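You operate a simulated robot arm through the tools that you are given. There is no shell and no other tool. Be economical: measure what you need, move in short steps, check, and stop when the job is done.

The job below is to be done with a simulated robot arm. You get a single attempt, and the scene is never put back.

## Task
Scour the old grease off the steel slide rail, then brush on fresh grease from the tin.
Fine: scourer and brush back where they were, tin lid shut. Where these are worked on the way, their far stop is far enough and under half their travel is too little: grease tin lid. A coat counts when it lies all over at full strength: go over it till it gets no stronger. What is to be rubbed or washed off counts as gone when no trace of it is left.

It is judged by the outcome, as a careful person would: the job done as asked, and still so three seconds after it is handed in. It fails if anything else is knocked over, pushed out of place, dropped, spilled or broken. Lids that push on must go on centred and level and be pressed home; caps that screw on are set level and turned clockwise until they are tight.

## Robot
A 7-joint arm with a two-finger parallel gripper, fixed in place. Base frame: the origin is at the foot of the arm, x ahead of it, y to its left, z up; the work surface is at about z = 820. Lengths are in mm, angles in degrees, forces in N, time in s.
With the tool pointing down near the work surface it reaches from about 240 to 680 mm from the base axis. Its first joint turns from -66.0 to 66.0 degrees. Payload 2.4 kg.
Tool frame: the origin (TCP) lies between the finger pads and is the grasp point; the fingertips stand 30 mm ahead of it; z points along the fingers, y is the line along which they close. Largest opening 94 mm; finger width 28, thickness 10; the body of the gripper, 50 by 96 mm, starts 55 mm behind the TCP.
Orientation is that of the tool frame in the base frame, as a unit quaternion [x, y, z, w]. With the fingers straight down and closing along the base's y, the tool's x points along the base's -x, its y along +y and its z along -z.

## Interface
- The arm moves only by the tool play_rows. Its argument "rows" is a list of rows, each an object (a shift or turn left out is 0, a gripper value left out holds the last) with "slide": the shift along the tool's x, y, z in mm, a list of three; "angular": the turn, a rotation vector about the tool's x, y, z in degrees, a list of three. In form: [{"slide": [dx, dy, dz], "angular": [ax, ay, az]}, ...]. A call has 1 to 8 rows; each row is the pose to reach, as a shift and turn from the pose commanded when the call began, along the tool's axes at that moment. "jaw" is the gripper command, from -1 (shut) to 1 (fully open), values between in proportion, set as the call begins (left out, the last holds). Rows are played at 5 a second. More than 50 mm and 8.6 degrees between two rows, or a gripper value outside its range, and nothing of the call is played. Where a pose cannot be reached the arm comes as near as it can. A force on the tool above 70 N (or 10 N above the force at the start of the call, whichever is more), or a blocked arm, ends the call early, and 0.2 s more pass. Each finger travels about 153 mm/s and halts on what it meets, pressing with about 27 N; the grip force reading is that of the motor and also rises with nothing between the fingers. The clock runs only during rows and for 0.2 s after the last one: add rows that repeat a pose to give the fingers time. The reply holds the time, the measured pose of the TCP, the force on the tool along the base axes, the opening and the grip force, in the units named above and with some noise, with the torque about the TCP (base axes, N m) and any sound that the robot's microphone picked up, and new pictures: "views" is both (left out), scene, wrist or none.
- Cameras (640 x 400 px; columns grow to the right, rows downward): "scene" is fixed at [53.1, 490.1, 1440.5]; the picture's right is [-0.57, -0.82, 0.00], its down [-0.49, 0.34, -0.81] and it looks along [0.66, -0.46, -0.59] (base axes); focal length 340 px, centre (320, 200). "wrist" rides on the gripper at [76, 14, -102] in the tool frame; the picture's right is [-0.18, 0.98, 0.00], its down [-0.75, -0.14, -0.64] and it looks along [-0.63, -0.12, 0.77] (tool axes); focal length 243 px, centre (320, 200).
- locate(camera, pixels): for up to 12 pixels [column, row] of the newest picture of that camera ("zoom" is the newest enlarged one), the place [x, y, z] in the base frame of the surface seen there, good to about 2 mm. No time passes.
- close_up(camera, box): a new picture of the part [left, top, right, bottom] of that camera's present view, enlarged. No time passes.
- hand_in(): hands the job in; it is judged then, once.

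Keep the steps short. Do not move on a guess: measure, check each grasp and each placing, and mend mistakes. In all there are 80 turns and 200 pictures (those below and enlarged ones count). Leave the gripper open and the arm clear of the work at the hand-in unless told otherwise, and finish with a single line.

The tools are called after "Emit:" as name(argument=value, ...) on one line, values as JSON. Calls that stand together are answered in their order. play_rows: Moves the arm, as the interface text tells. Its arguments: {"type":"object","properties":{"rows":{"type":"array","items":{"type":"object","properties":{"slide":{"type":"array","items":{"type":"number"}},"angular":{"type":"array","items":{"type":"number"}}}}},"jaw":{"type":"number"},"views":{"type":"string","enum":["both","scene","wrist","none"]}},"required":["rows"]} The other tools are called the same way: locate (camera, pixels) gives the place of the surface under pixels of a picture; close_up (camera, box) takes an enlarged picture of a part of a camera's view; hand_in () hands the job in.

At the start:

```text
time: 0.0
eef_pos: [468.2, 23.4, 1216.5]
tcp_rot: [0.0, 1.0, 0.0, 0.0]
contact_force: [1.2, 0.1, -1.1]
ft_torque: [-0.02, 0.01, 0.05]
opening: 93.8
finger_force: 0.1
```

scene: 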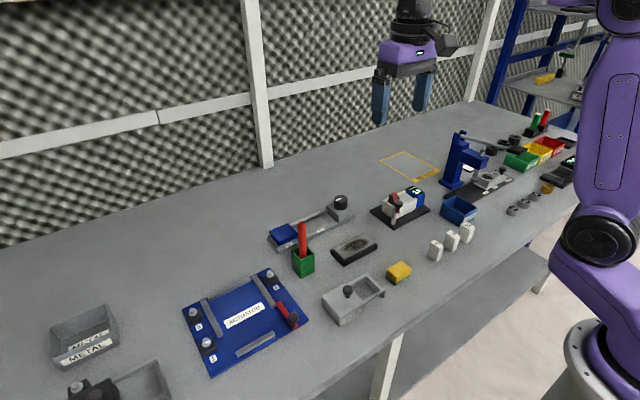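
wrist: 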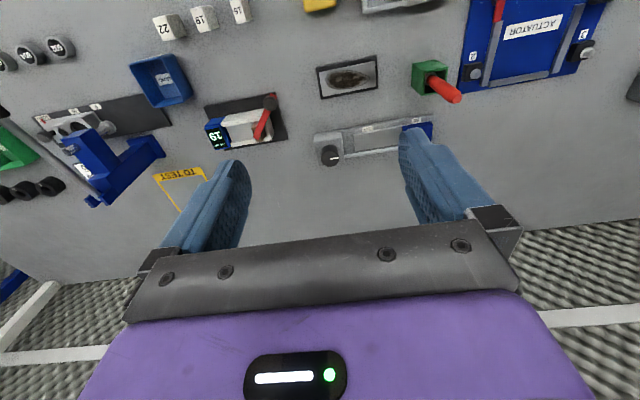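

I'll take enlarged views of the working region before anything moves.

Emit:
close_up(camera="scene", box=[250, 180, 430, 330])

Emit:
close_up(camera="wrist", box=[280, 0, 480, 125])

```text
2.67 times, centred on (340, 255) of scene
```

zoom: 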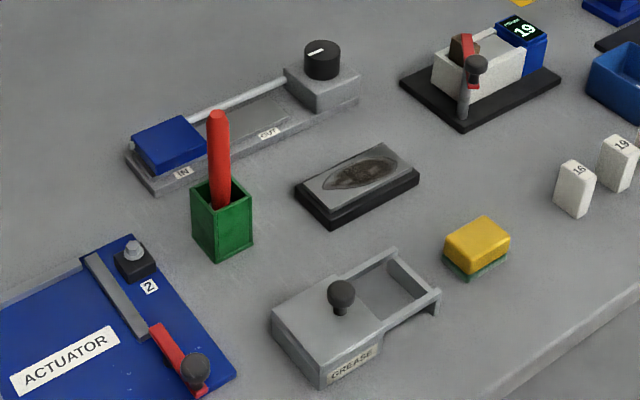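

```text
3.20 times, centred on (380, 62) of wrist
```

zoom: 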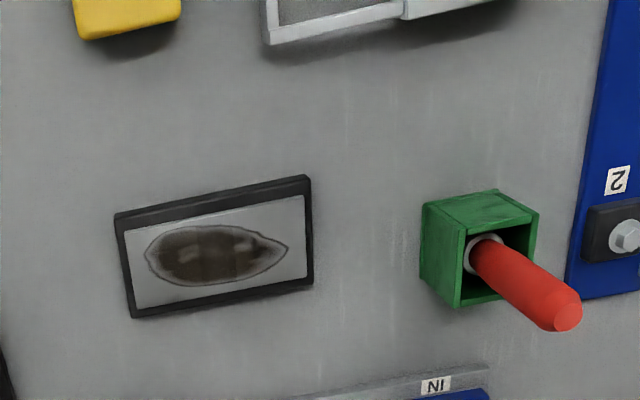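

I want a tighter view of the plate, tin, scourer and brush, then I'll measure points on it.

Emit:
close_up(camera="scene", box=[285, 215, 429, 330])

```text
3.48 times, centred on (357, 272) of scene
```

zoom: 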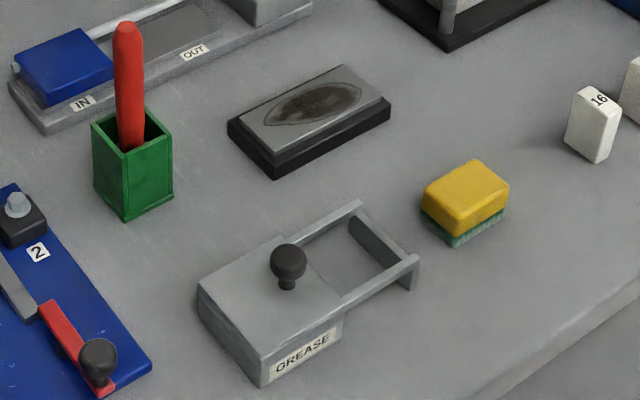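

Measuring the plate corners, scourer, tin lid and knob, and the brush and its holder.

Emit:
locate(camera="zoom", pixels=[[239, 122], [345, 67], [381, 99], [274, 150], [474, 164], [424, 191], [463, 210], [506, 184], [316, 105], [228, 121], [388, 100], [275, 177]])

Emit:
locate(camera="zoom", pixels=[[288, 250], [199, 283], [262, 354], [340, 310], [275, 240], [359, 202], [417, 258], [340, 298], [288, 283], [370, 260], [455, 240], [411, 288]])

Emit:
locate(camera="zoom", pixels=[[128, 24], [130, 60], [132, 100], [132, 140], [93, 123], [124, 155], [172, 137], [146, 109], [125, 219], [172, 196], [96, 184], [155, 130]])

```text
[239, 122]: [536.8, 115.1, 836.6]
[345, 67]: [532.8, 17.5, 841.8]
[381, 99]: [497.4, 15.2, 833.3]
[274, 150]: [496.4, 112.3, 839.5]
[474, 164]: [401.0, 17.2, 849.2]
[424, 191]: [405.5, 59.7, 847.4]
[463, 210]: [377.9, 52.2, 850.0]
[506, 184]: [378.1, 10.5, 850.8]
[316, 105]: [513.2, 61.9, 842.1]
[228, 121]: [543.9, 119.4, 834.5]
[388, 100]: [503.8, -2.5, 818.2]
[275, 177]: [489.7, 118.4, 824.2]
```

```text
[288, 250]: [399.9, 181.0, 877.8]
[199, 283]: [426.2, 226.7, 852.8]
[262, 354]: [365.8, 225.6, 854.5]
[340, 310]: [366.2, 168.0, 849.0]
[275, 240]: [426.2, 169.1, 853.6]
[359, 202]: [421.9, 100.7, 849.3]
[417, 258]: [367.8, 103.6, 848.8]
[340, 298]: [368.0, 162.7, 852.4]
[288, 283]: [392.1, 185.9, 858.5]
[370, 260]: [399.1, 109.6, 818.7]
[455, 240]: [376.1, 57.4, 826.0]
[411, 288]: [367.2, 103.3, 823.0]
```

```text
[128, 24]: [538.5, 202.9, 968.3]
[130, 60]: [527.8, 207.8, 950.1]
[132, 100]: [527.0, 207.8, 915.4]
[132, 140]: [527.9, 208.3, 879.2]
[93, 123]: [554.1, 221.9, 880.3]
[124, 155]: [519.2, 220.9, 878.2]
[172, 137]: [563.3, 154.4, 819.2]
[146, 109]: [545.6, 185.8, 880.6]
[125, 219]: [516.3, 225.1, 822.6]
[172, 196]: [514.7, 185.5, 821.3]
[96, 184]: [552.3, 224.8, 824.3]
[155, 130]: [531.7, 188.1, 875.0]
```

The plate's steel face spans x 497–535, y 15–114, top z≈841. The scourer is centred near (391, 35) with its top at 850. The tin lid knob is at (393, 181) and slides toward -y. The brush handle stands at about (532, 206). Next I move above the scourer with the jaw open.

Emit:
play_rows(rows=[{"slide": [10, 1.5, 36]}, {"slide": [20, 3, 72]}, {"slide": [30, 4.5, 108]}, {"slide": [40, 6, 144]}, {"slide": [50, 7.5, 180]}, {"slide": [60, 9, 216]}, {"slide": [70, 10.5, 250]}, {"slide": [77, 12, 286]}], jaw=1)

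```text
time: 1.8
eef_pos: [390.5, 34.5, 930.4]
tcp_rot: [0.0, 1.0, 0.0, 0.001]
contact_force: [-0.4, -0.4, 0.1]
ft_torque: [-0.01, 0.0, 0.0]
opening: 94.0
finger_force: 0.0
```

scene: 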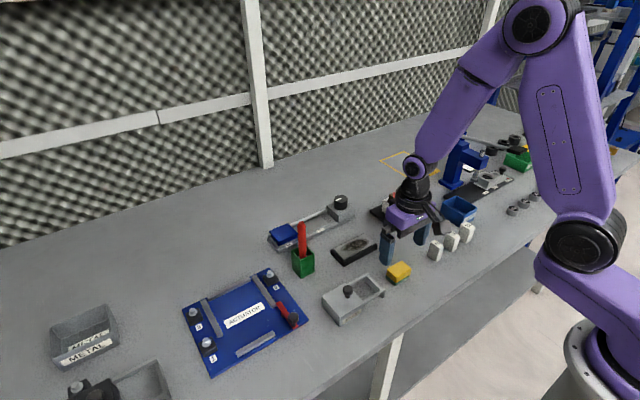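
wrist: 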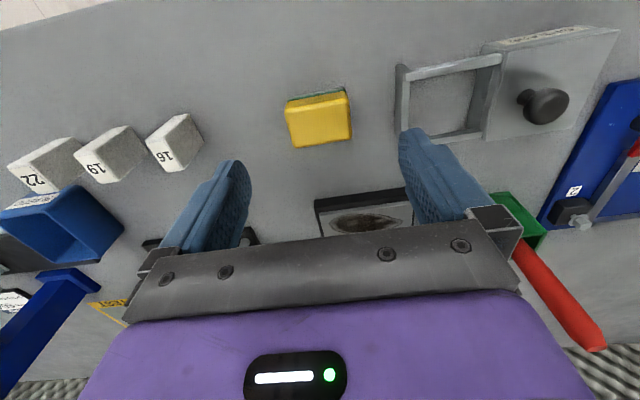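

The scourer is in clear view at about (318, 118). I'll measure its edges and clearances, along with the lid knob and brush.

Emit:
close_up(camera="wrist", box=[260, 70, 388, 150])

Emit:
locate(camera="wrist", pixels=[[288, 108], [346, 95], [351, 137], [297, 145], [319, 118], [288, 95], [345, 88], [545, 106], [400, 70], [185, 118], [204, 143], [158, 140]])

```text
5.00 times, centred on (324, 110) of wrist
```

zoom: 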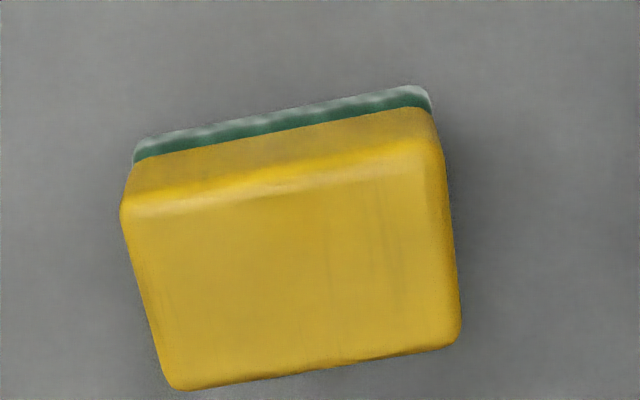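

```text
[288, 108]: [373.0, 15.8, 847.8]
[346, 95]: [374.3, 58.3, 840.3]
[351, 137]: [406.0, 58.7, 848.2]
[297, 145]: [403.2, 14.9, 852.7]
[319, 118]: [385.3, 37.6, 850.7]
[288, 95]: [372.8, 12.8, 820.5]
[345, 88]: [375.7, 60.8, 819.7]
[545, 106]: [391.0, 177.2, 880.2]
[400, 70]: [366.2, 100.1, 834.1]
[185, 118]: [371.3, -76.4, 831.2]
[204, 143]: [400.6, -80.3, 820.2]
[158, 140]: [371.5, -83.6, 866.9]
```

The scourer is square to the axes, centred at (390, 36.5), about 33 × 46. I go down to TCP z≈860, leaving the tips 10 mm above the table, then grip.

Emit:
play_rows(rows=[{"slide": [0, 1.5, 25]}, {"slide": [0, 1.5, 50]}, {"slide": [0, 1.5, 66]}, {"slide": [0, 1.5, 71]}], views="none")

Emit:
play_rows(rows=[{"slide": [0, 0, 0]}, {"slide": [0, 0, 0]}, {"slide": [0, 0, 0]}], jaw=-1)

```text
time: 2.8
eef_pos: [391.8, 35.6, 859.2]
tcp_rot: [0.0, 1.0, -0.001, 0.0]
contact_force: [0.4, -0.6, -0.6]
ft_torque: [0.0, 0.01, 0.02]
opening: 93.8
finger_force: 0.1
```

```text
time: 3.6
eef_pos: [392.0, 36.7, 859.1]
tcp_rot: [0.001, 1.0, 0.0, 0.0]
contact_force: [-0.3, 0.3, 1.3]
ft_torque: [0.03, 0.03, -0.02]
opening: 49.7
finger_force: 26.7
```

scene: 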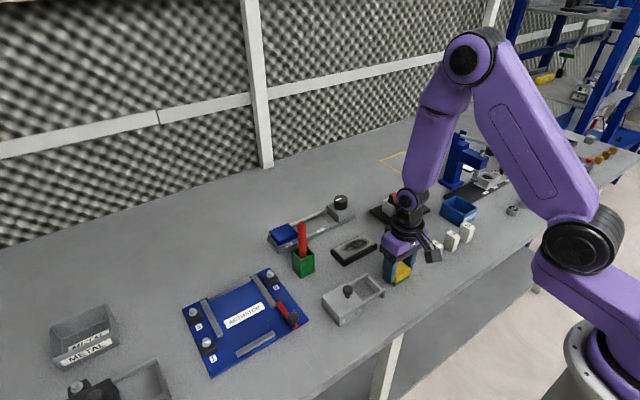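
wrist: 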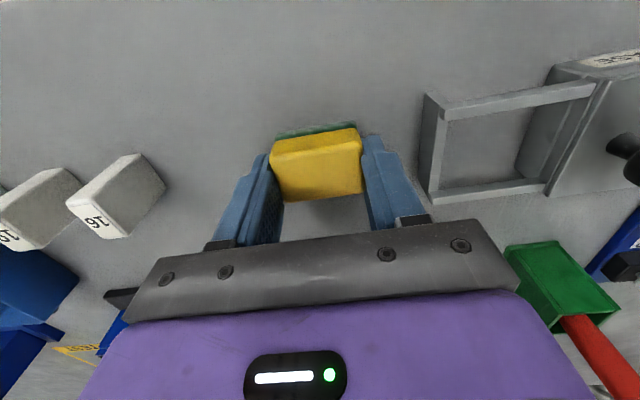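

The grip is firm (opening 49.7, force 26.7). I record the home pose as TCP (392, 36.7, 859). Now I lift the scourer and carry it above the plate.

Emit:
play_rows(rows=[{"slide": [0, 0, -30]}, {"slide": [0, 0, -60]}, {"slide": [-40, 9, -60]}, {"slide": [-80, 18, -60]}, {"slide": [-124, 27, -60]}, {"slide": [-124, 27, -45]}, {"slide": [-124, 27, -33]}])

```text
time: 5.2
eef_pos: [515.7, 62.5, 894.5]
tcp_rot: [0.001, 1.0, 0.0, 0.0]
contact_force: [0.1, -0.3, -0.2]
ft_torque: [-0.03, 0.0, -0.02]
opening: 49.5
finger_force: 27.1
```

scene: 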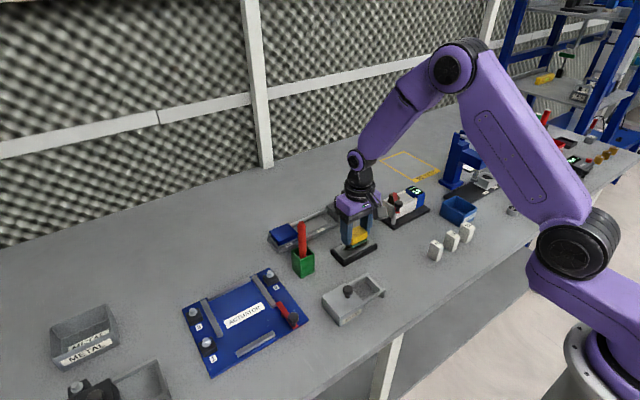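
wrist: 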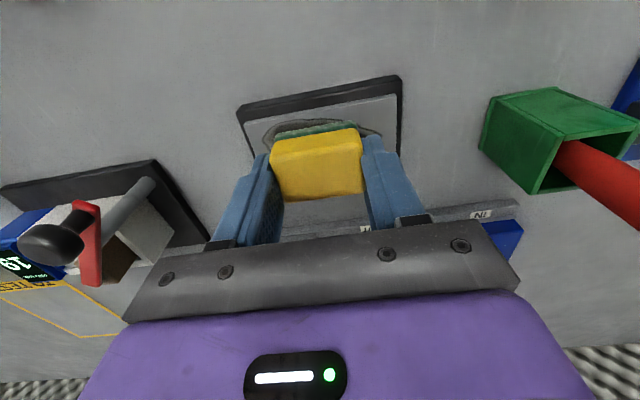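

I check how high and close the neighbouring device with the red lever is, then lower in small steps until contact.

Emit:
locate(camera="wrist", pixels=[[50, 240], [145, 185], [85, 207], [150, 162], [172, 225], [500, 228], [245, 107], [398, 78], [400, 100]])

Emit:
play_rows(rows=[{"slide": [0, 0, 6]}, {"slide": [0, 0, 10]}, {"slide": [0, 0, 13]}, {"slide": [0, 0, 14]}], views="none")

```text
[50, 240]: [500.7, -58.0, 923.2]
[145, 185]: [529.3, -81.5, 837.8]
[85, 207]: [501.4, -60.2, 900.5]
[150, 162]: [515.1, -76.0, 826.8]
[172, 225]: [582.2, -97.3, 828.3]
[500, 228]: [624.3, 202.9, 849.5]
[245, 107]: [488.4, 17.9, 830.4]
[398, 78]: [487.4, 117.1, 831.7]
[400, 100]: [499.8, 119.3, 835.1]
```

```text
time: 6.2
eef_pos: [517.2, 62.6, 881.2]
tcp_rot: [0.0, 1.0, 0.0, 0.001]
contact_force: [-6.2, -0.9, 25.5]
ft_torque: [0.04, 0.34, 0.0]
opening: 49.4
finger_force: 27.5
```

It's in contact at z≈881 with 25 N. Now I scrub along y over the full steel face, with small x offsets.

Emit:
play_rows(rows=[{"slide": [0, 15, 0]}, {"slide": [0, 29, 0]}, {"slide": [0, 10, 0]}, {"slide": [0, -10, 0]}, {"slide": [0, -25, 0]}, {"slide": [4, -25, 0]}, {"slide": [4, -5, 0]}, {"slide": [4, 12, 0]}], views="none")

Emit:
play_rows(rows=[{"slide": [0, 17, 0]}, {"slide": [-8, 17, 0]}, {"slide": [-8, 0, 0]}, {"slide": [-8, -18, 0]}, {"slide": [-8, -37, 0]}, {"slide": [-8, -18, 0]}, {"slide": [-8, 0, 0]}, {"slide": [-4, -12, 0]}])

```text
time: 8.0
eef_pos: [511.1, 71.8, 879.2]
tcp_rot: [0.002, 1.0, 0.0, 0.0]
contact_force: [-0.2, -18.1, 42.2]
ft_torque: [-0.78, 0.05, 0.04]
opening: 49.5
finger_force: 27.6
```

```text
time: 9.8
eef_pos: [513.9, 63.6, 879.2]
tcp_rot: [-0.001, 1.0, 0.0, -0.001]
contact_force: [1.1, 4.9, 8.9]
ft_torque: [0.14, -0.14, 0.07]
opening: 49.4
finger_force: 27.1
```

scene: 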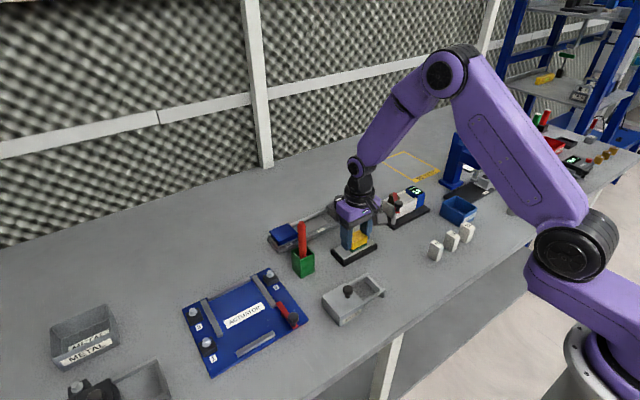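
wrist: 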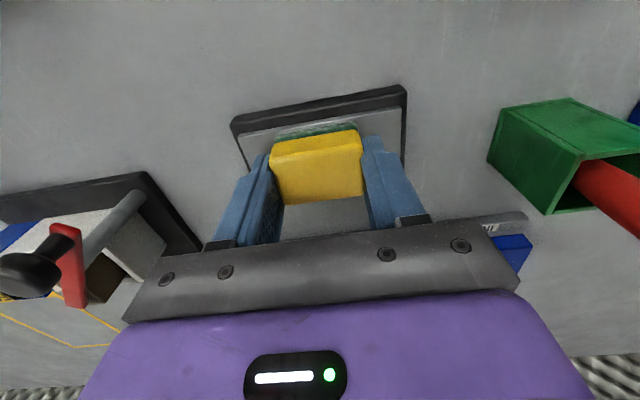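

The visible steel looks cleaner. I lift and back off toward the arm (-x) to inspect the whole plate.

Emit:
play_rows(rows=[{"slide": [0, 0, -20]}, {"slide": [0, 0, -50]}, {"slide": [40, -20, -60]}, {"slide": [80, -30, -60]}])

Emit:
close_up(camera="scene", box=[320, 220, 400, 270])

```text
time: 10.8
eef_pos: [434.2, 33.3, 937.2]
tcp_rot: [0.0, 1.0, 0.0, -0.001]
contact_force: [-0.1, -0.4, -0.8]
ft_torque: [0.02, -0.01, -0.03]
opening: 49.5
finger_force: 27.1
```

scene: 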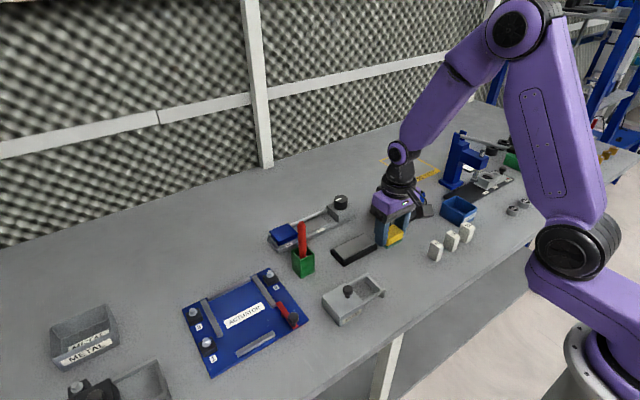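
wrist: 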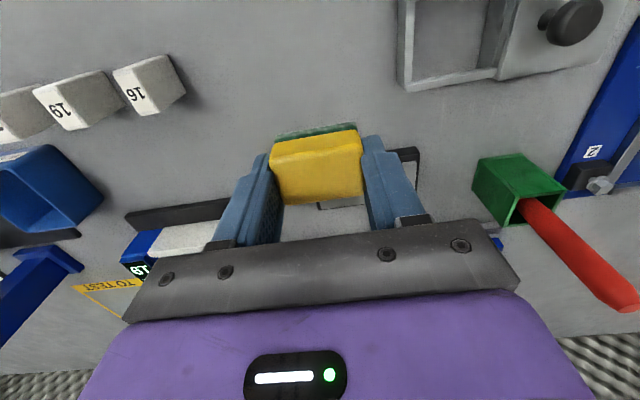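

```text
8.00 times, centred on (360, 245) of scene
```

zoom: 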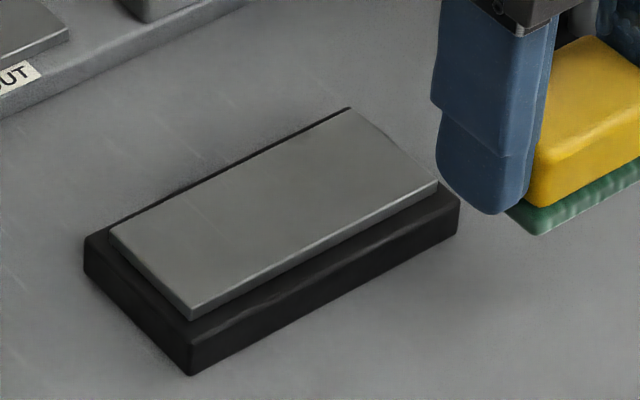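

It looks almost clean. I enlarge further, because a faint darker patch shows near the far right corner, around (375, 125) in the zoom.

Emit:
close_up(camera="scene", box=[330, 228, 378, 258])

```text
13.33 times, centred on (354, 243) of scene
```

zoom: 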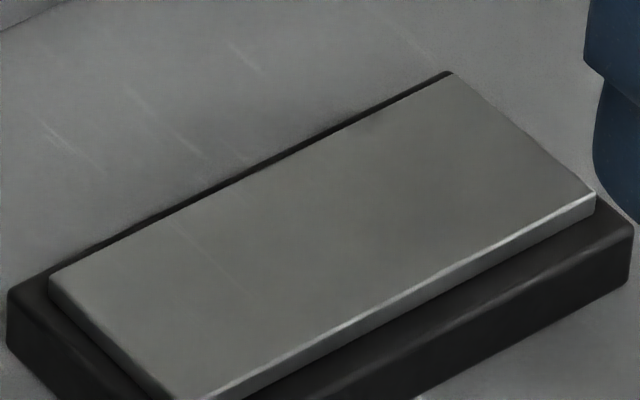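

There may be a faint trace left near the far edge. I go back for a second, more thorough scrub that pushes a little further toward the edges.

Emit:
play_rows(rows=[{"slide": [-40, 15, 0]}, {"slide": [-83, 30, 0]}, {"slide": [-83, 30, 30]}, {"slide": [-83, 30, 50]}, {"slide": [-83, 30, 57]}, {"slide": [-83, 30, 59]}], views="none")

```text
time: 12.2
eef_pos: [518.8, 61.9, 880.2]
tcp_rot: [0.0, 1.0, 0.001, 0.0]
contact_force: [0.4, 0.0, -0.4]
ft_torque: [0.03, 0.03, -0.01]
opening: 49.2
finger_force: 26.8
```

No force yet. I lower a few more millimetres.

Emit:
play_rows(rows=[{"slide": [0, 0, 1.5]}, {"slide": [0, 0, 2.5]}, {"slide": [0, 0, 3.5]}, {"slide": [0, 0, 3.5]}], views="none")

```text
time: 13.2
eef_pos: [518.3, 62.0, 878.2]
tcp_rot: [0.0, 1.0, 0.0, 0.001]
contact_force: [-11.6, -3.5, 51.9]
ft_torque: [-0.2, 0.59, 0.0]
opening: 49.5
finger_force: 27.0
```

Contact is 52 N, so I ease up by 1 mm and scrub: a stroke along the far edge, then the near edge, covering both ends.

Emit:
play_rows(rows=[{"slide": [-3, 10, -1]}, {"slide": [-3, 30, -1]}, {"slide": [-3, 10, -1]}, {"slide": [-3, -10, -1]}, {"slide": [-3, -28, -1]}, {"slide": [6, -28, -1]}, {"slide": [6, -10, -1]}, {"slide": [6, 10, -1]}], views="none")

Emit:
play_rows(rows=[{"slide": [0, 20, 0]}, {"slide": [-5, 20, 0]}, {"slide": [-5, 0, 0]}, {"slide": [-5, -20, 0]}, {"slide": [-5, -38, 0]}, {"slide": [-9, -38, 0]}, {"slide": [-9, -20, 0]}, {"slide": [-9, 0, 0]}], views="none")

Emit:
play_rows(rows=[{"slide": [0, 20, 0]}, {"slide": [0, 20, -20]}, {"slide": [0, 0, -45]}, {"slide": [30, -20, -55]}, {"slide": [70, -30, -55]}, {"slide": [115, -40, -55]}])

Emit:
close_up(camera="scene", box=[330, 228, 378, 258])

```text
time: 15.0
eef_pos: [514.0, 69.9, 877.6]
tcp_rot: [0.0, 1.0, 0.0, 0.001]
contact_force: [-0.5, -21.7, 45.8]
ft_torque: [-0.56, 0.05, 0.1]
opening: 49.4
finger_force: 27.4
```

```text
time: 16.8
eef_pos: [521.8, 69.7, 878.3]
tcp_rot: [0.001, 1.0, 0.0, 0.003]
contact_force: [0.4, -18.5, 38.4]
ft_torque: [-0.6, 0.1, 0.12]
opening: 49.7
finger_force: 27.1
```

```text
time: 18.2
eef_pos: [406.6, 31.4, 930.8]
tcp_rot: [0.0, 1.0, 0.0, 0.0]
contact_force: [1.1, 0.6, -0.4]
ft_torque: [0.01, -0.02, -0.05]
opening: 49.5
finger_force: 27.0
```

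scene: 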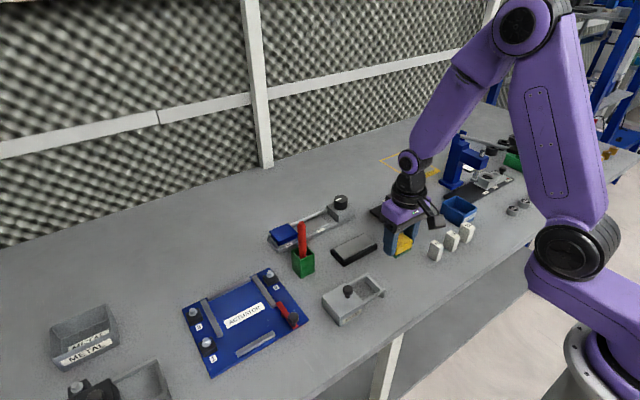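
wrist: 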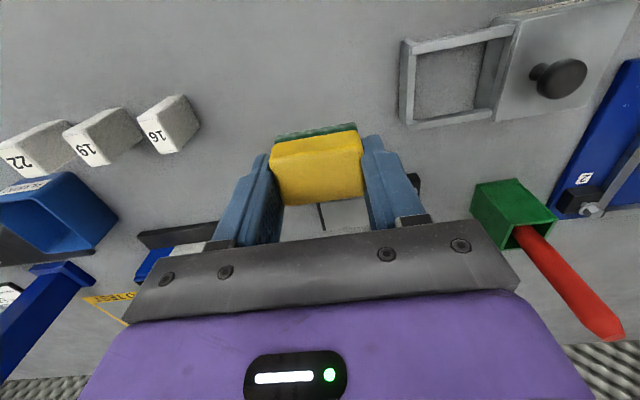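

```text
13.33 times, centred on (354, 243) of scene
```

zoom: 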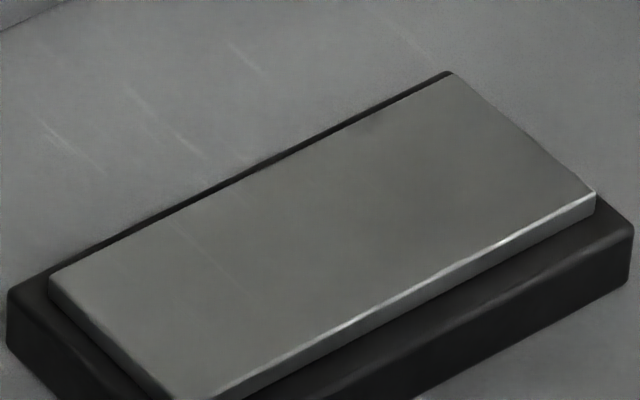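

The plate looks evenly bright with no trace left; the faint streaks are surface texture and did not change. I take the scourer home to (392, 36.7), lowering gently.

Emit:
play_rows(rows=[{"slide": [14.6, 5.3, 0]}, {"slide": [14.6, 5.3, 30]}, {"slide": [14.6, 5.3, 55]}, {"slide": [14.6, 5.3, 66]}, {"slide": [14.6, 5.3, 70]}, {"slide": [14.6, 5.3, 70]}], views="none")

Emit:
play_rows(rows=[{"slide": [0, 0, 1.5]}, {"slide": [0, 0, 2.5]}, {"slide": [0, 0, 2.5]}], views="wrist")

```text
time: 19.6
eef_pos: [391.3, 36.0, 861.9]
tcp_rot: [0.001, 1.0, 0.0, 0.0]
contact_force: [0.1, -0.3, -0.2]
ft_torque: [0.01, -0.03, -0.02]
opening: 49.5
finger_force: 27.0
```

```text
time: 20.4
eef_pos: [392.8, 36.9, 858.7]
tcp_rot: [0.0, 1.0, 0.0, 0.001]
contact_force: [0.0, 0.3, -0.8]
ft_torque: [-0.04, -0.02, 0.02]
opening: 49.5
finger_force: 27.3
```

wrist: 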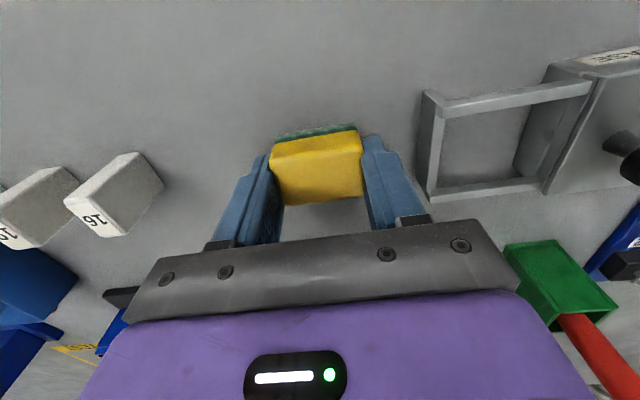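

No contact yet, so I go down in half-millimetre steps until it touches.

Emit:
play_rows(rows=[{"slide": [0, 0, 0.7]}, {"slide": [0, 0, 1.4]}, {"slide": [0, 0, 2]}, {"slide": [0, 0, 2]}], views="none")

```text
time: 21.4
eef_pos: [390.2, 37.2, 858.0]
tcp_rot: [0.0, 1.0, 0.0, 0.0]
contact_force: [0.2, 0.6, -0.9]
ft_torque: [-0.01, 0.0, 0.01]
opening: 49.7
finger_force: 27.2
```

Emit:
play_rows(rows=[{"slide": [0, 0, 0.6]}, {"slide": [0, 0, 1.2]}, {"slide": [0, 0, 1.2]}, {"slide": [0, 0, 1.2]}], views="none")

```text
time: 22.4
eef_pos: [391.5, 38.2, 856.8]
tcp_rot: [0.0, 1.0, 0.0, 0.0]
contact_force: [-0.3, -0.9, 3.4]
ft_torque: [-0.06, 0.0, 0.0]
opening: 49.7
finger_force: 27.5
```

A light 3.4 N touch, so it is down. I open the jaw and rise.

Emit:
play_rows(rows=[{"slide": [0, 0, 0]}, {"slide": [0, 0, 0]}, {"slide": [0, 0, 0]}], jaw=1, views="none")

Emit:
play_rows(rows=[{"slide": [0, 0, -30]}, {"slide": [0, 0, -65]}, {"slide": [0, 0, -105]}, {"slide": [0, 0, -145]}, {"slide": [0, 45, -145]}, {"slide": [0, 90, -145]}, {"slide": [0, 140, -145]}])

```text
time: 23.2
eef_pos: [391.9, 39.8, 856.7]
tcp_rot: [0.0, 1.0, 0.0, -0.001]
contact_force: [-0.3, 0.4, -0.6]
ft_torque: [-0.05, -0.02, 0.01]
opening: 94.0
finger_force: 0.1
```

```text
time: 24.8
eef_pos: [393.7, 176.1, 1002.9]
tcp_rot: [0.0, 1.0, 0.0, 0.001]
contact_force: [0.3, 0.0, 0.2]
ft_torque: [-0.03, -0.01, -0.02]
opening: 94.2
finger_force: 0.1
```

scene: 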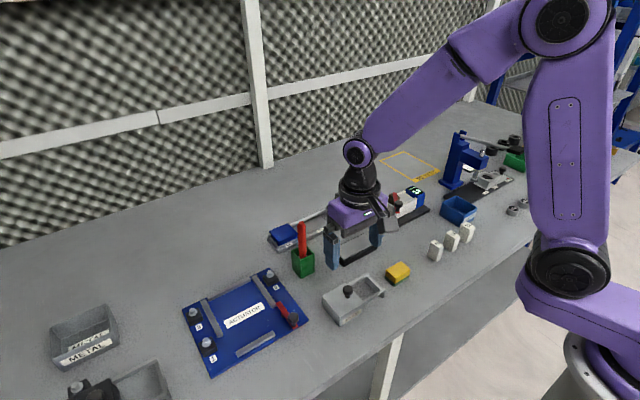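
wrist: 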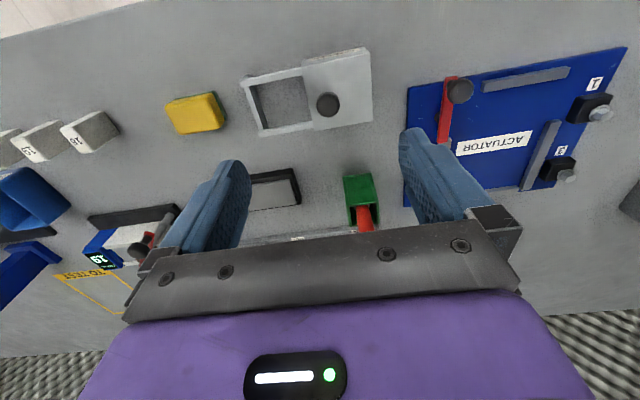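

Now the tin. I measure the knob, the lid corners and the scourer's new position from the wrist view.

Emit:
locate(camera="wrist", pixels=[[326, 104], [318, 104], [336, 104], [327, 95], [303, 66], [366, 50], [371, 118], [316, 128], [170, 104], [216, 95], [222, 124], [180, 130]])

Emit:
close_up(camera="wrist", box=[230, 40, 390, 140])

Emit:
close_up(camera="wrist", box=[220, 140, 380, 240])

```text
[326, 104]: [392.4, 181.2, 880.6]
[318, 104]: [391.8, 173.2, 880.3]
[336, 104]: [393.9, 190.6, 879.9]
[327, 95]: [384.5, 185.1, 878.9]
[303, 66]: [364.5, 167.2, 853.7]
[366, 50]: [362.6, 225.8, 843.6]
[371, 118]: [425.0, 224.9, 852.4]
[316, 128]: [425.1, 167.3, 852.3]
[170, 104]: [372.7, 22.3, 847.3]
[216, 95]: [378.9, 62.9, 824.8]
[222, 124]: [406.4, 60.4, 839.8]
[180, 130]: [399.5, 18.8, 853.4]
```

```text
4.00 times, centred on (310, 90) of wrist
```

zoom: 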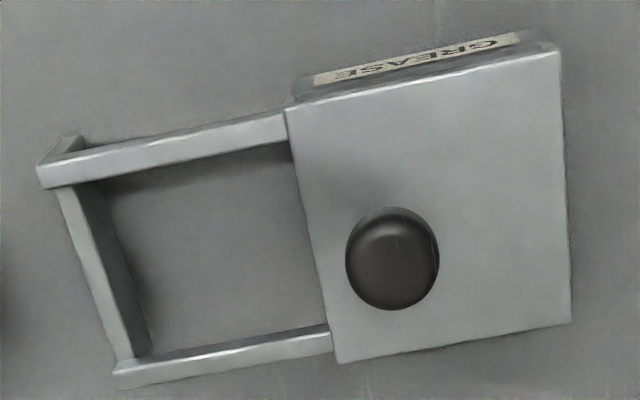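

```text
4.00 times, centred on (300, 190) of wrist
```

zoom: 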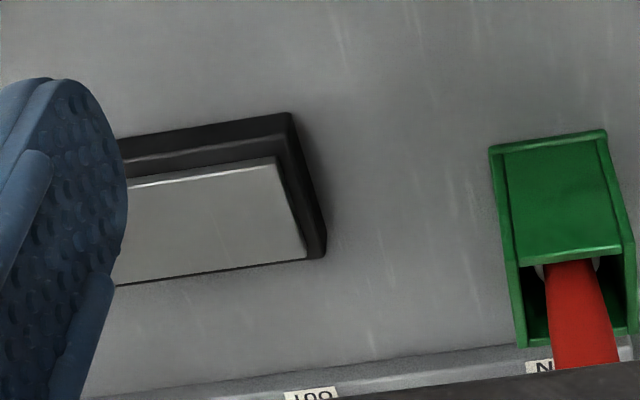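

The knob centre is (393, 182), top z 880; the lid surface is at z 853. The scourer is within about 2 mm of its start and the plate is clean. I half close the jaw and descend around the knob, then grip.

Emit:
play_rows(rows=[{"slide": [0.7, 5.5, 40]}, {"slide": [0.7, 5.5, 75]}, {"slide": [0.7, 5.5, 100]}, {"slide": [0.7, 5.5, 111]}, {"slide": [0.7, 5.5, 111]}], jaw=0, views="wrist")

Emit:
play_rows(rows=[{"slide": [0, 0, 0]}, {"slide": [0, 0, 0]}, {"slide": [0, 0, 0]}], jaw=-1, views="wrist")

```text
time: 26.0
eef_pos: [391.6, 182.9, 889.5]
tcp_rot: [0.0, 1.0, 0.0, 0.0]
contact_force: [-0.3, -0.5, 0.3]
ft_torque: [0.02, -0.01, -0.01]
opening: 46.8
finger_force: 0.1
```

wrist: 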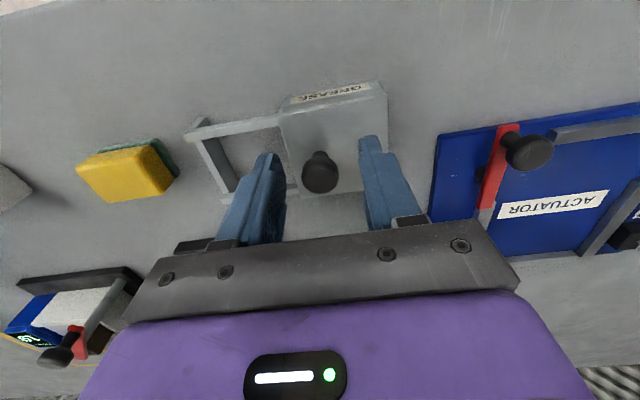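

```text
time: 26.8
eef_pos: [392.0, 183.7, 889.1]
tcp_rot: [0.001, 1.0, 0.0, 0.001]
contact_force: [2.0, -2.6, -3.4]
ft_torque: [-0.04, -0.06, 0.01]
opening: 20.5
finger_force: 45.3
```

wrist: 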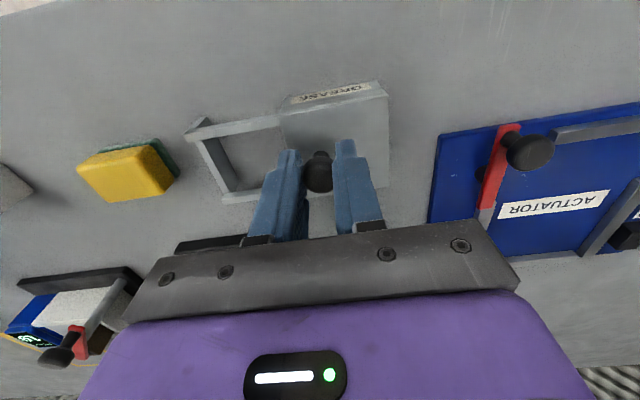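

I have the knob (opening 20.5). I slide the lid toward -y in small steps, watching the force.

Emit:
play_rows(rows=[{"slide": [0, -8, 0]}, {"slide": [0, -16, 0]}, {"slide": [0, -24, 0]}, {"slide": [0, -32, 0]}, {"slide": [0, -40, 0]}, {"slide": [0, -46, 0]}])

```text
time: 28.2
eef_pos: [392.6, 136.7, 889.7]
tcp_rot: [0.0, 1.0, 0.001, 0.001]
contact_force: [11.6, 0.5, -4.9]
ft_torque: [-0.01, -0.02, -0.02]
opening: 20.4
finger_force: 45.0
```

scene: 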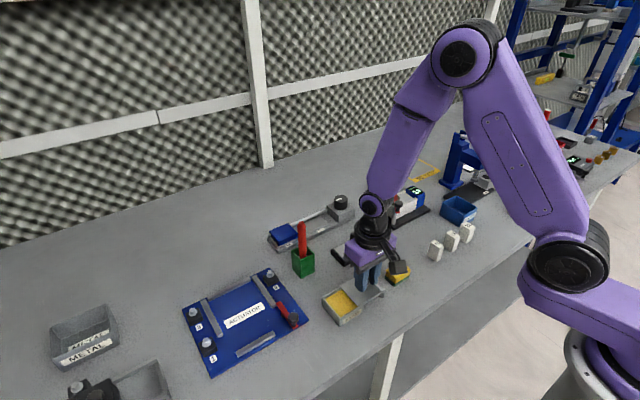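
wrist: 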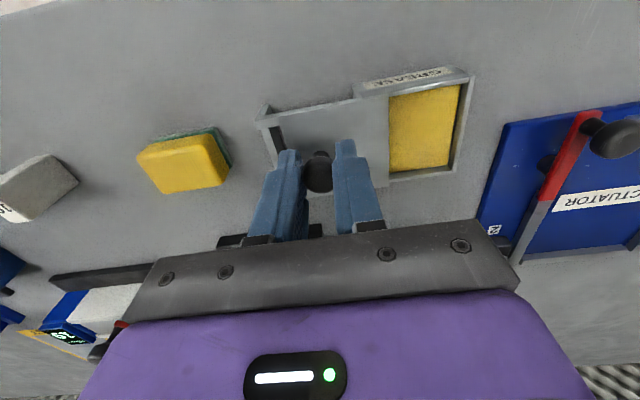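

The lid slides freely and the grease shows. I continue toward the far stop in small steps.

Emit:
play_rows(rows=[{"slide": [0, -4, 0]}, {"slide": [0, -7, 0]}, {"slide": [0, -10, 0]}, {"slide": [0, -12, 0]}], views="wrist")

```text
time: 29.2
eef_pos: [391.7, 125.9, 890.6]
tcp_rot: [0.0, 1.0, 0.0, 0.001]
contact_force: [17.3, 0.1, -22.3]
ft_torque: [0.07, -0.37, -0.03]
opening: 20.7
finger_force: 45.1
```

wrist: 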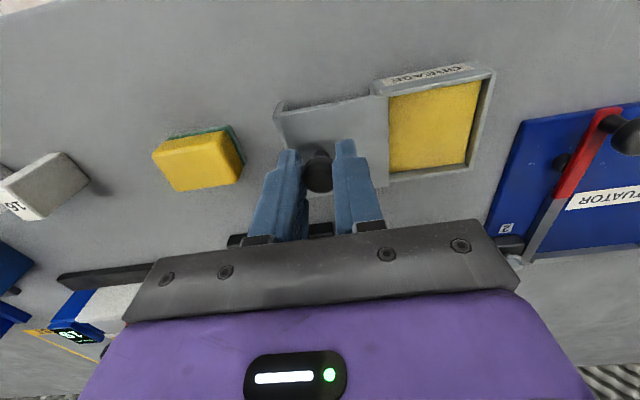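

It is nearly fully open. The side loads have built up (x 17, z -22), so I relax them slightly and move the last few millimetres.

Emit:
play_rows(rows=[{"slide": [-0.8, 0, 1]}, {"slide": [-0.8, -2, 1]}, {"slide": [-0.8, -3.5, 1]}], views="none")

```text
time: 30.0
eef_pos: [391.6, 124.9, 890.3]
tcp_rot: [-0.001, 1.0, 0.0, 0.0]
contact_force: [0.7, 15.9, 21.8]
ft_torque: [0.33, 0.59, -0.05]
opening: 20.5
finger_force: 44.9
```

A y force of 16 N and stalled motion show the far stop is reached. I relax, release and rise to view.

Emit:
play_rows(rows=[{"slide": [0, 2, -0.5]}, {"slide": [0, 2, -0.5]}], views="none")

Emit:
play_rows(rows=[{"slide": [0, 0, 0]}, {"slide": [0, 0, 0]}, {"slide": [0, 0, -15]}, {"slide": [0, 0, -50]}, {"slide": [0, 0, -95]}, {"slide": [0, 0, -140]}, {"slide": [0, 40, -155]}, {"slide": [0, 80, -155]}], jaw=0.2)

```text
time: 30.6
eef_pos: [390.7, 124.6, 889.3]
tcp_rot: [0.0, 1.0, 0.0, -0.001]
contact_force: [0.2, 5.9, 5.9]
ft_torque: [0.1, -0.46, 0.08]
opening: 20.8
finger_force: 44.9
```

```text
time: 32.4
eef_pos: [392.2, 204.2, 1048.3]
tcp_rot: [0.0, 1.0, 0.0, 0.0]
contact_force: [-0.7, -0.7, -0.4]
ft_torque: [-0.04, 0.0, 0.01]
opening: 56.3
finger_force: 0.2
```

scene: 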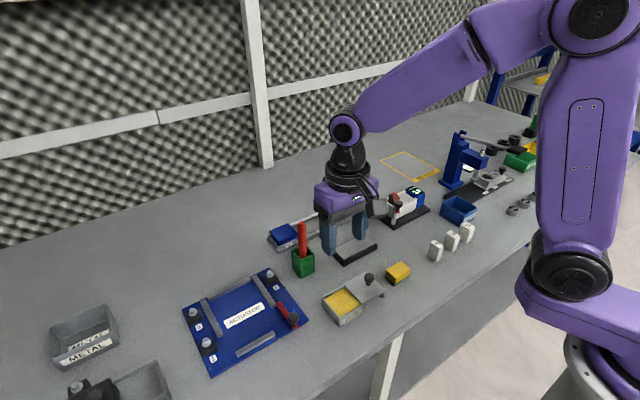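
wrist: 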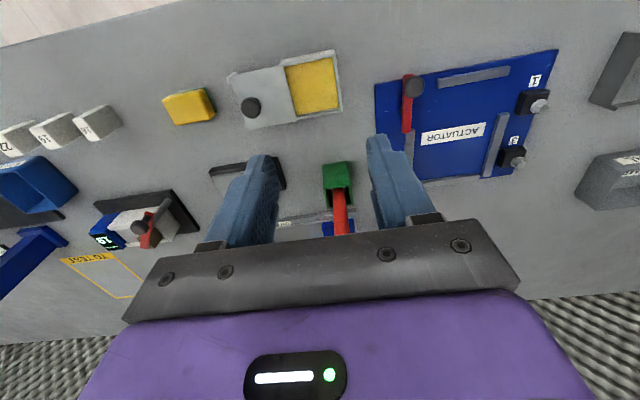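

The lid is fully open. I measure the grease opening and look at the brush handle and holder up close.

Emit:
close_up(camera="wrist", box=[290, 150, 386, 240])

Emit:
close_up(camera="scene", box=[275, 210, 375, 280])

Emit:
locate(camera="wrist", pixels=[[285, 68], [331, 57], [338, 106], [294, 114], [312, 86], [340, 75], [290, 90], [250, 107], [230, 85], [300, 66], [300, 115]])

```text
4.44 times, centred on (338, 195) of wrist
```

zoom: 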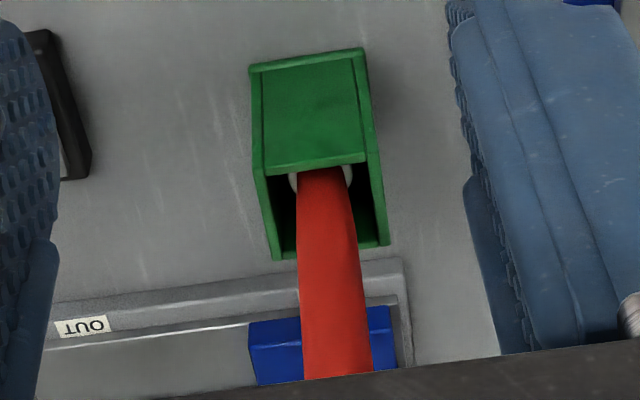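

```text
5.71 times, centred on (325, 245) of scene
```

zoom: 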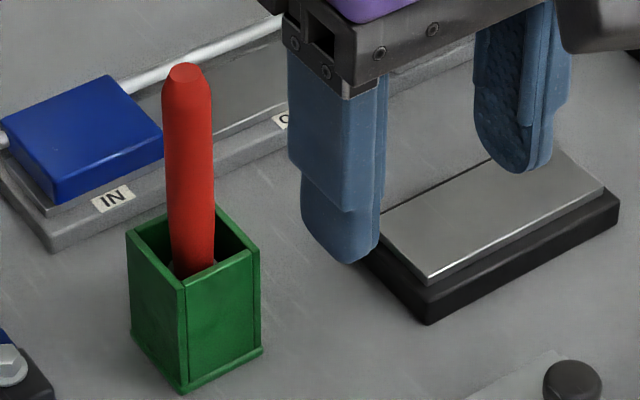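

```text
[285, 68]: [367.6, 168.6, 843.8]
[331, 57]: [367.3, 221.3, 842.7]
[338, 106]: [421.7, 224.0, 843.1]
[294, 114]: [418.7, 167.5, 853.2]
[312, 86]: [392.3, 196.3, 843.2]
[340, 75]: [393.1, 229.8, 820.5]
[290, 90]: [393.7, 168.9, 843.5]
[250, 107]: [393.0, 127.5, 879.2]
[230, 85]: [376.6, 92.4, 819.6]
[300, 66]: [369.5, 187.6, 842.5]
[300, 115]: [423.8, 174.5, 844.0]
```

Grease surface z≈843, spanning x 370–421, y 170–221. Now the handle: I measure points along both its edges in the scene zoom.

Emit:
locate(camera="zoom", pixels=[[184, 72], [187, 110], [187, 150], [190, 200], [192, 250], [166, 130], [209, 130], [172, 230], [212, 230], [194, 270]])

Emit:
locate(camera="wrist", pixels=[[338, 190], [340, 205], [341, 218], [345, 230], [336, 180], [357, 188], [347, 162]])

```text
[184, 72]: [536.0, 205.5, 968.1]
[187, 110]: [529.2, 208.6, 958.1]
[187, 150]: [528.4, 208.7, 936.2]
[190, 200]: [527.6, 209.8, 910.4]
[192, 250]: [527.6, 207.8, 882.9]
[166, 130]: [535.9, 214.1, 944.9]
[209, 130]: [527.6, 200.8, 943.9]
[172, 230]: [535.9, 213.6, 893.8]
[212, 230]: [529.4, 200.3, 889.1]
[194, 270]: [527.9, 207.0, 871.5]
```

```text
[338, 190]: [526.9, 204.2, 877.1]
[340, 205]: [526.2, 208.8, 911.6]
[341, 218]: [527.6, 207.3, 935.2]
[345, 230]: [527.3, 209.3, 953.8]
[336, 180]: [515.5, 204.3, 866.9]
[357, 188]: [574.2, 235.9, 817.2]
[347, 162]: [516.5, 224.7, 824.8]
```

The handle is vertical, axis ≈ (535, 206), top z 968, radius about 8. I go over it, descend to TCP z≈935 with the fingers around it, and check before closing.

Emit:
play_rows(rows=[{"slide": [-45, 1.5, 0]}, {"slide": [-90, 1.5, 0]}, {"slide": [-130, 1.5, 0]}, {"slide": [-142.5, 1.5, 0]}, {"slide": [-142.5, 1.5, 35]}, {"slide": [-142.5, 1.5, 70]}, {"slide": [-142.5, 1.5, 98]}, {"slide": [-142.5, 1.5, 113]}])

```text
time: 34.2
eef_pos: [534.0, 204.8, 931.7]
tcp_rot: [-0.001, 1.0, 0.0, 0.0]
contact_force: [0.8, 0.8, 0.0]
ft_torque: [-0.03, 0.03, 0.01]
opening: 56.5
finger_force: 0.0
```

scene: 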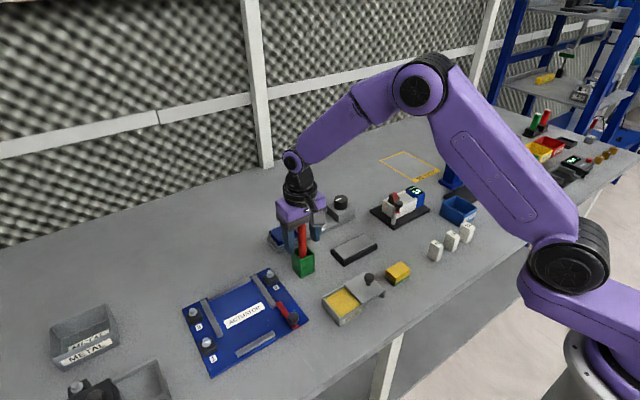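
wrist: 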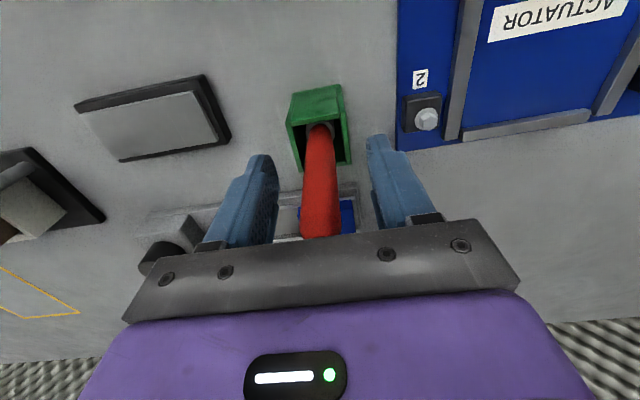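

The handle lies between the fingers. I close.

Emit:
play_rows(rows=[{"slide": [0, 0, 0]}, {"slide": [0, 0, 0]}, {"slide": [0, 0, 0]}], jaw=-1, views="wrist")

```text
time: 35.0
eef_pos: [534.4, 204.6, 932.1]
tcp_rot: [0.0, 1.0, 0.0, -0.001]
contact_force: [0.0, 0.3, 0.0]
ft_torque: [-0.05, 0.01, 0.01]
opening: 17.7
finger_force: 26.7
```

wrist: 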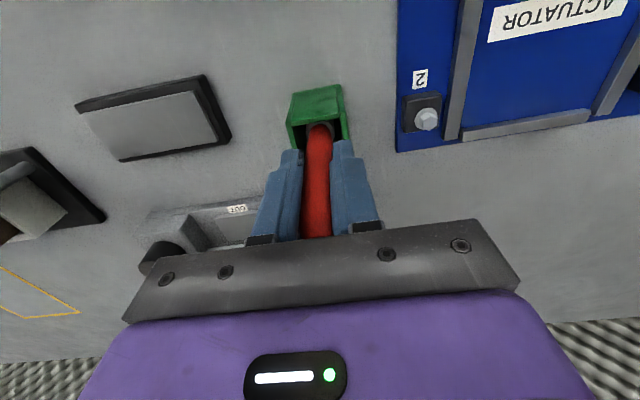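

Gripped at home pose (534.4, 204.7, 932). I lift straight up by 105 mm and look at the bristles.

Emit:
play_rows(rows=[{"slide": [0, 0, -15]}, {"slide": [0, 0, -35]}, {"slide": [0, 0, -60]}, {"slide": [0, 0, -85]}, {"slide": [0, 0, -110]}])

Emit:
close_up(camera="scene", box=[260, 170, 360, 280])

```text
time: 36.2
eef_pos: [535.2, 205.4, 1043.5]
tcp_rot: [0.001, 1.0, 0.0, 0.0]
contact_force: [-0.5, 0.9, -0.5]
ft_torque: [0.02, -0.03, 0.01]
opening: 17.8
finger_force: 26.9
```

scene: 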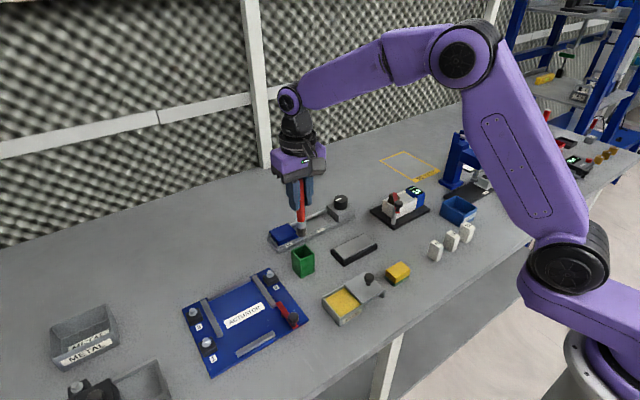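
wrist: 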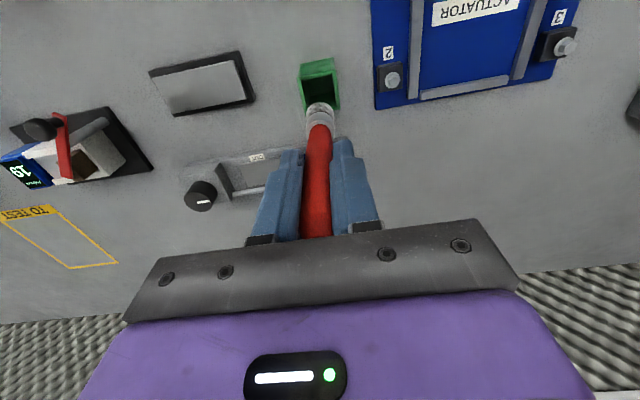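

```text
3.64 times, centred on (310, 225) of scene
```

zoom: 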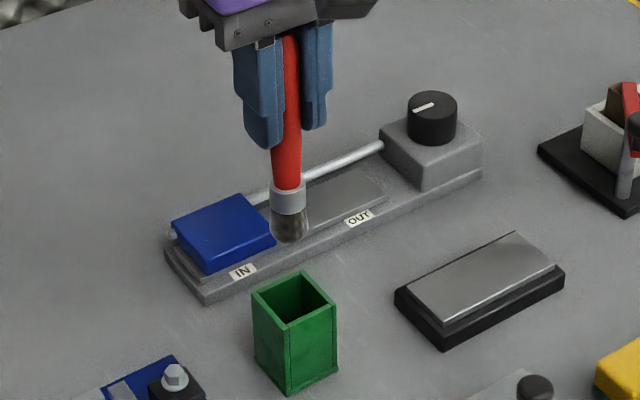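

The brush is free. I measure the ferrule and bristle tip.

Emit:
locate(camera="zoom", pixels=[[290, 241], [290, 232], [289, 220], [288, 200], [275, 222], [305, 222], [287, 150]])

```text
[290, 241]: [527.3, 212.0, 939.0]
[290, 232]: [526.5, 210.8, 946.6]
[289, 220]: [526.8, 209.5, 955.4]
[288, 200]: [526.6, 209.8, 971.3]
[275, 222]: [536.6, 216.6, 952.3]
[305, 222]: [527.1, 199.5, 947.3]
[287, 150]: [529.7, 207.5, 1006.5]
```

The bristle tip is about 106 mm below the TCP. I move over the grease at (395, 196) and descend until just touching (TCP z≈949).

Emit:
play_rows(rows=[{"slide": [45, -3, 0]}, {"slide": [90, -6, 0]}, {"slide": [140, -9, 0]}, {"slide": [140, -9, 30]}, {"slide": [140, -9, 60]}, {"slide": [140, -9, 80]}, {"slide": [140, -9, 90]}, {"slide": [140, -9, 95]}])

Emit:
close_up(camera="scene", box=[300, 220, 420, 330])

```text
time: 38.0
eef_pos: [394.6, 197.1, 950.4]
tcp_rot: [0.0, 1.0, 0.0, 0.002]
contact_force: [-4.4, -4.6, 39.1]
ft_torque: [-0.61, 0.38, 0.01]
opening: 17.9
finger_force: 27.0
```

scene: 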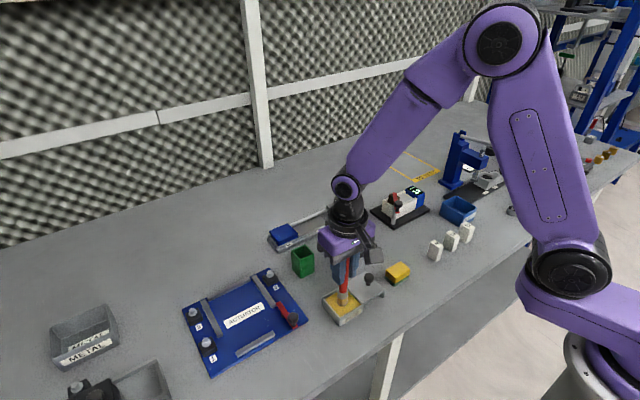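
wrist: 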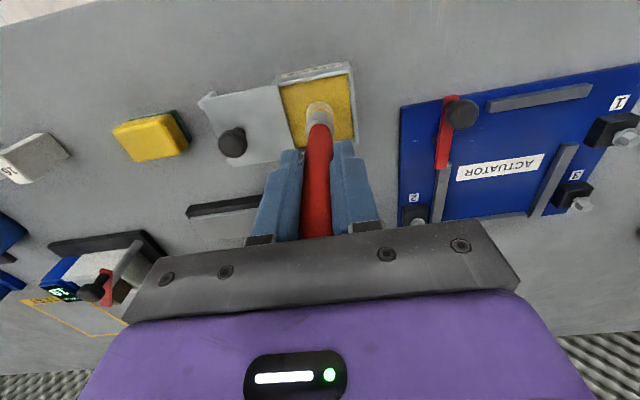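

```text
3.64 times, centred on (360, 275) of scene
```

zoom: 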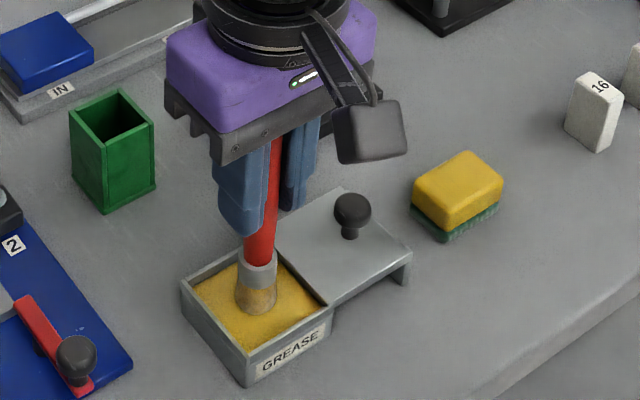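

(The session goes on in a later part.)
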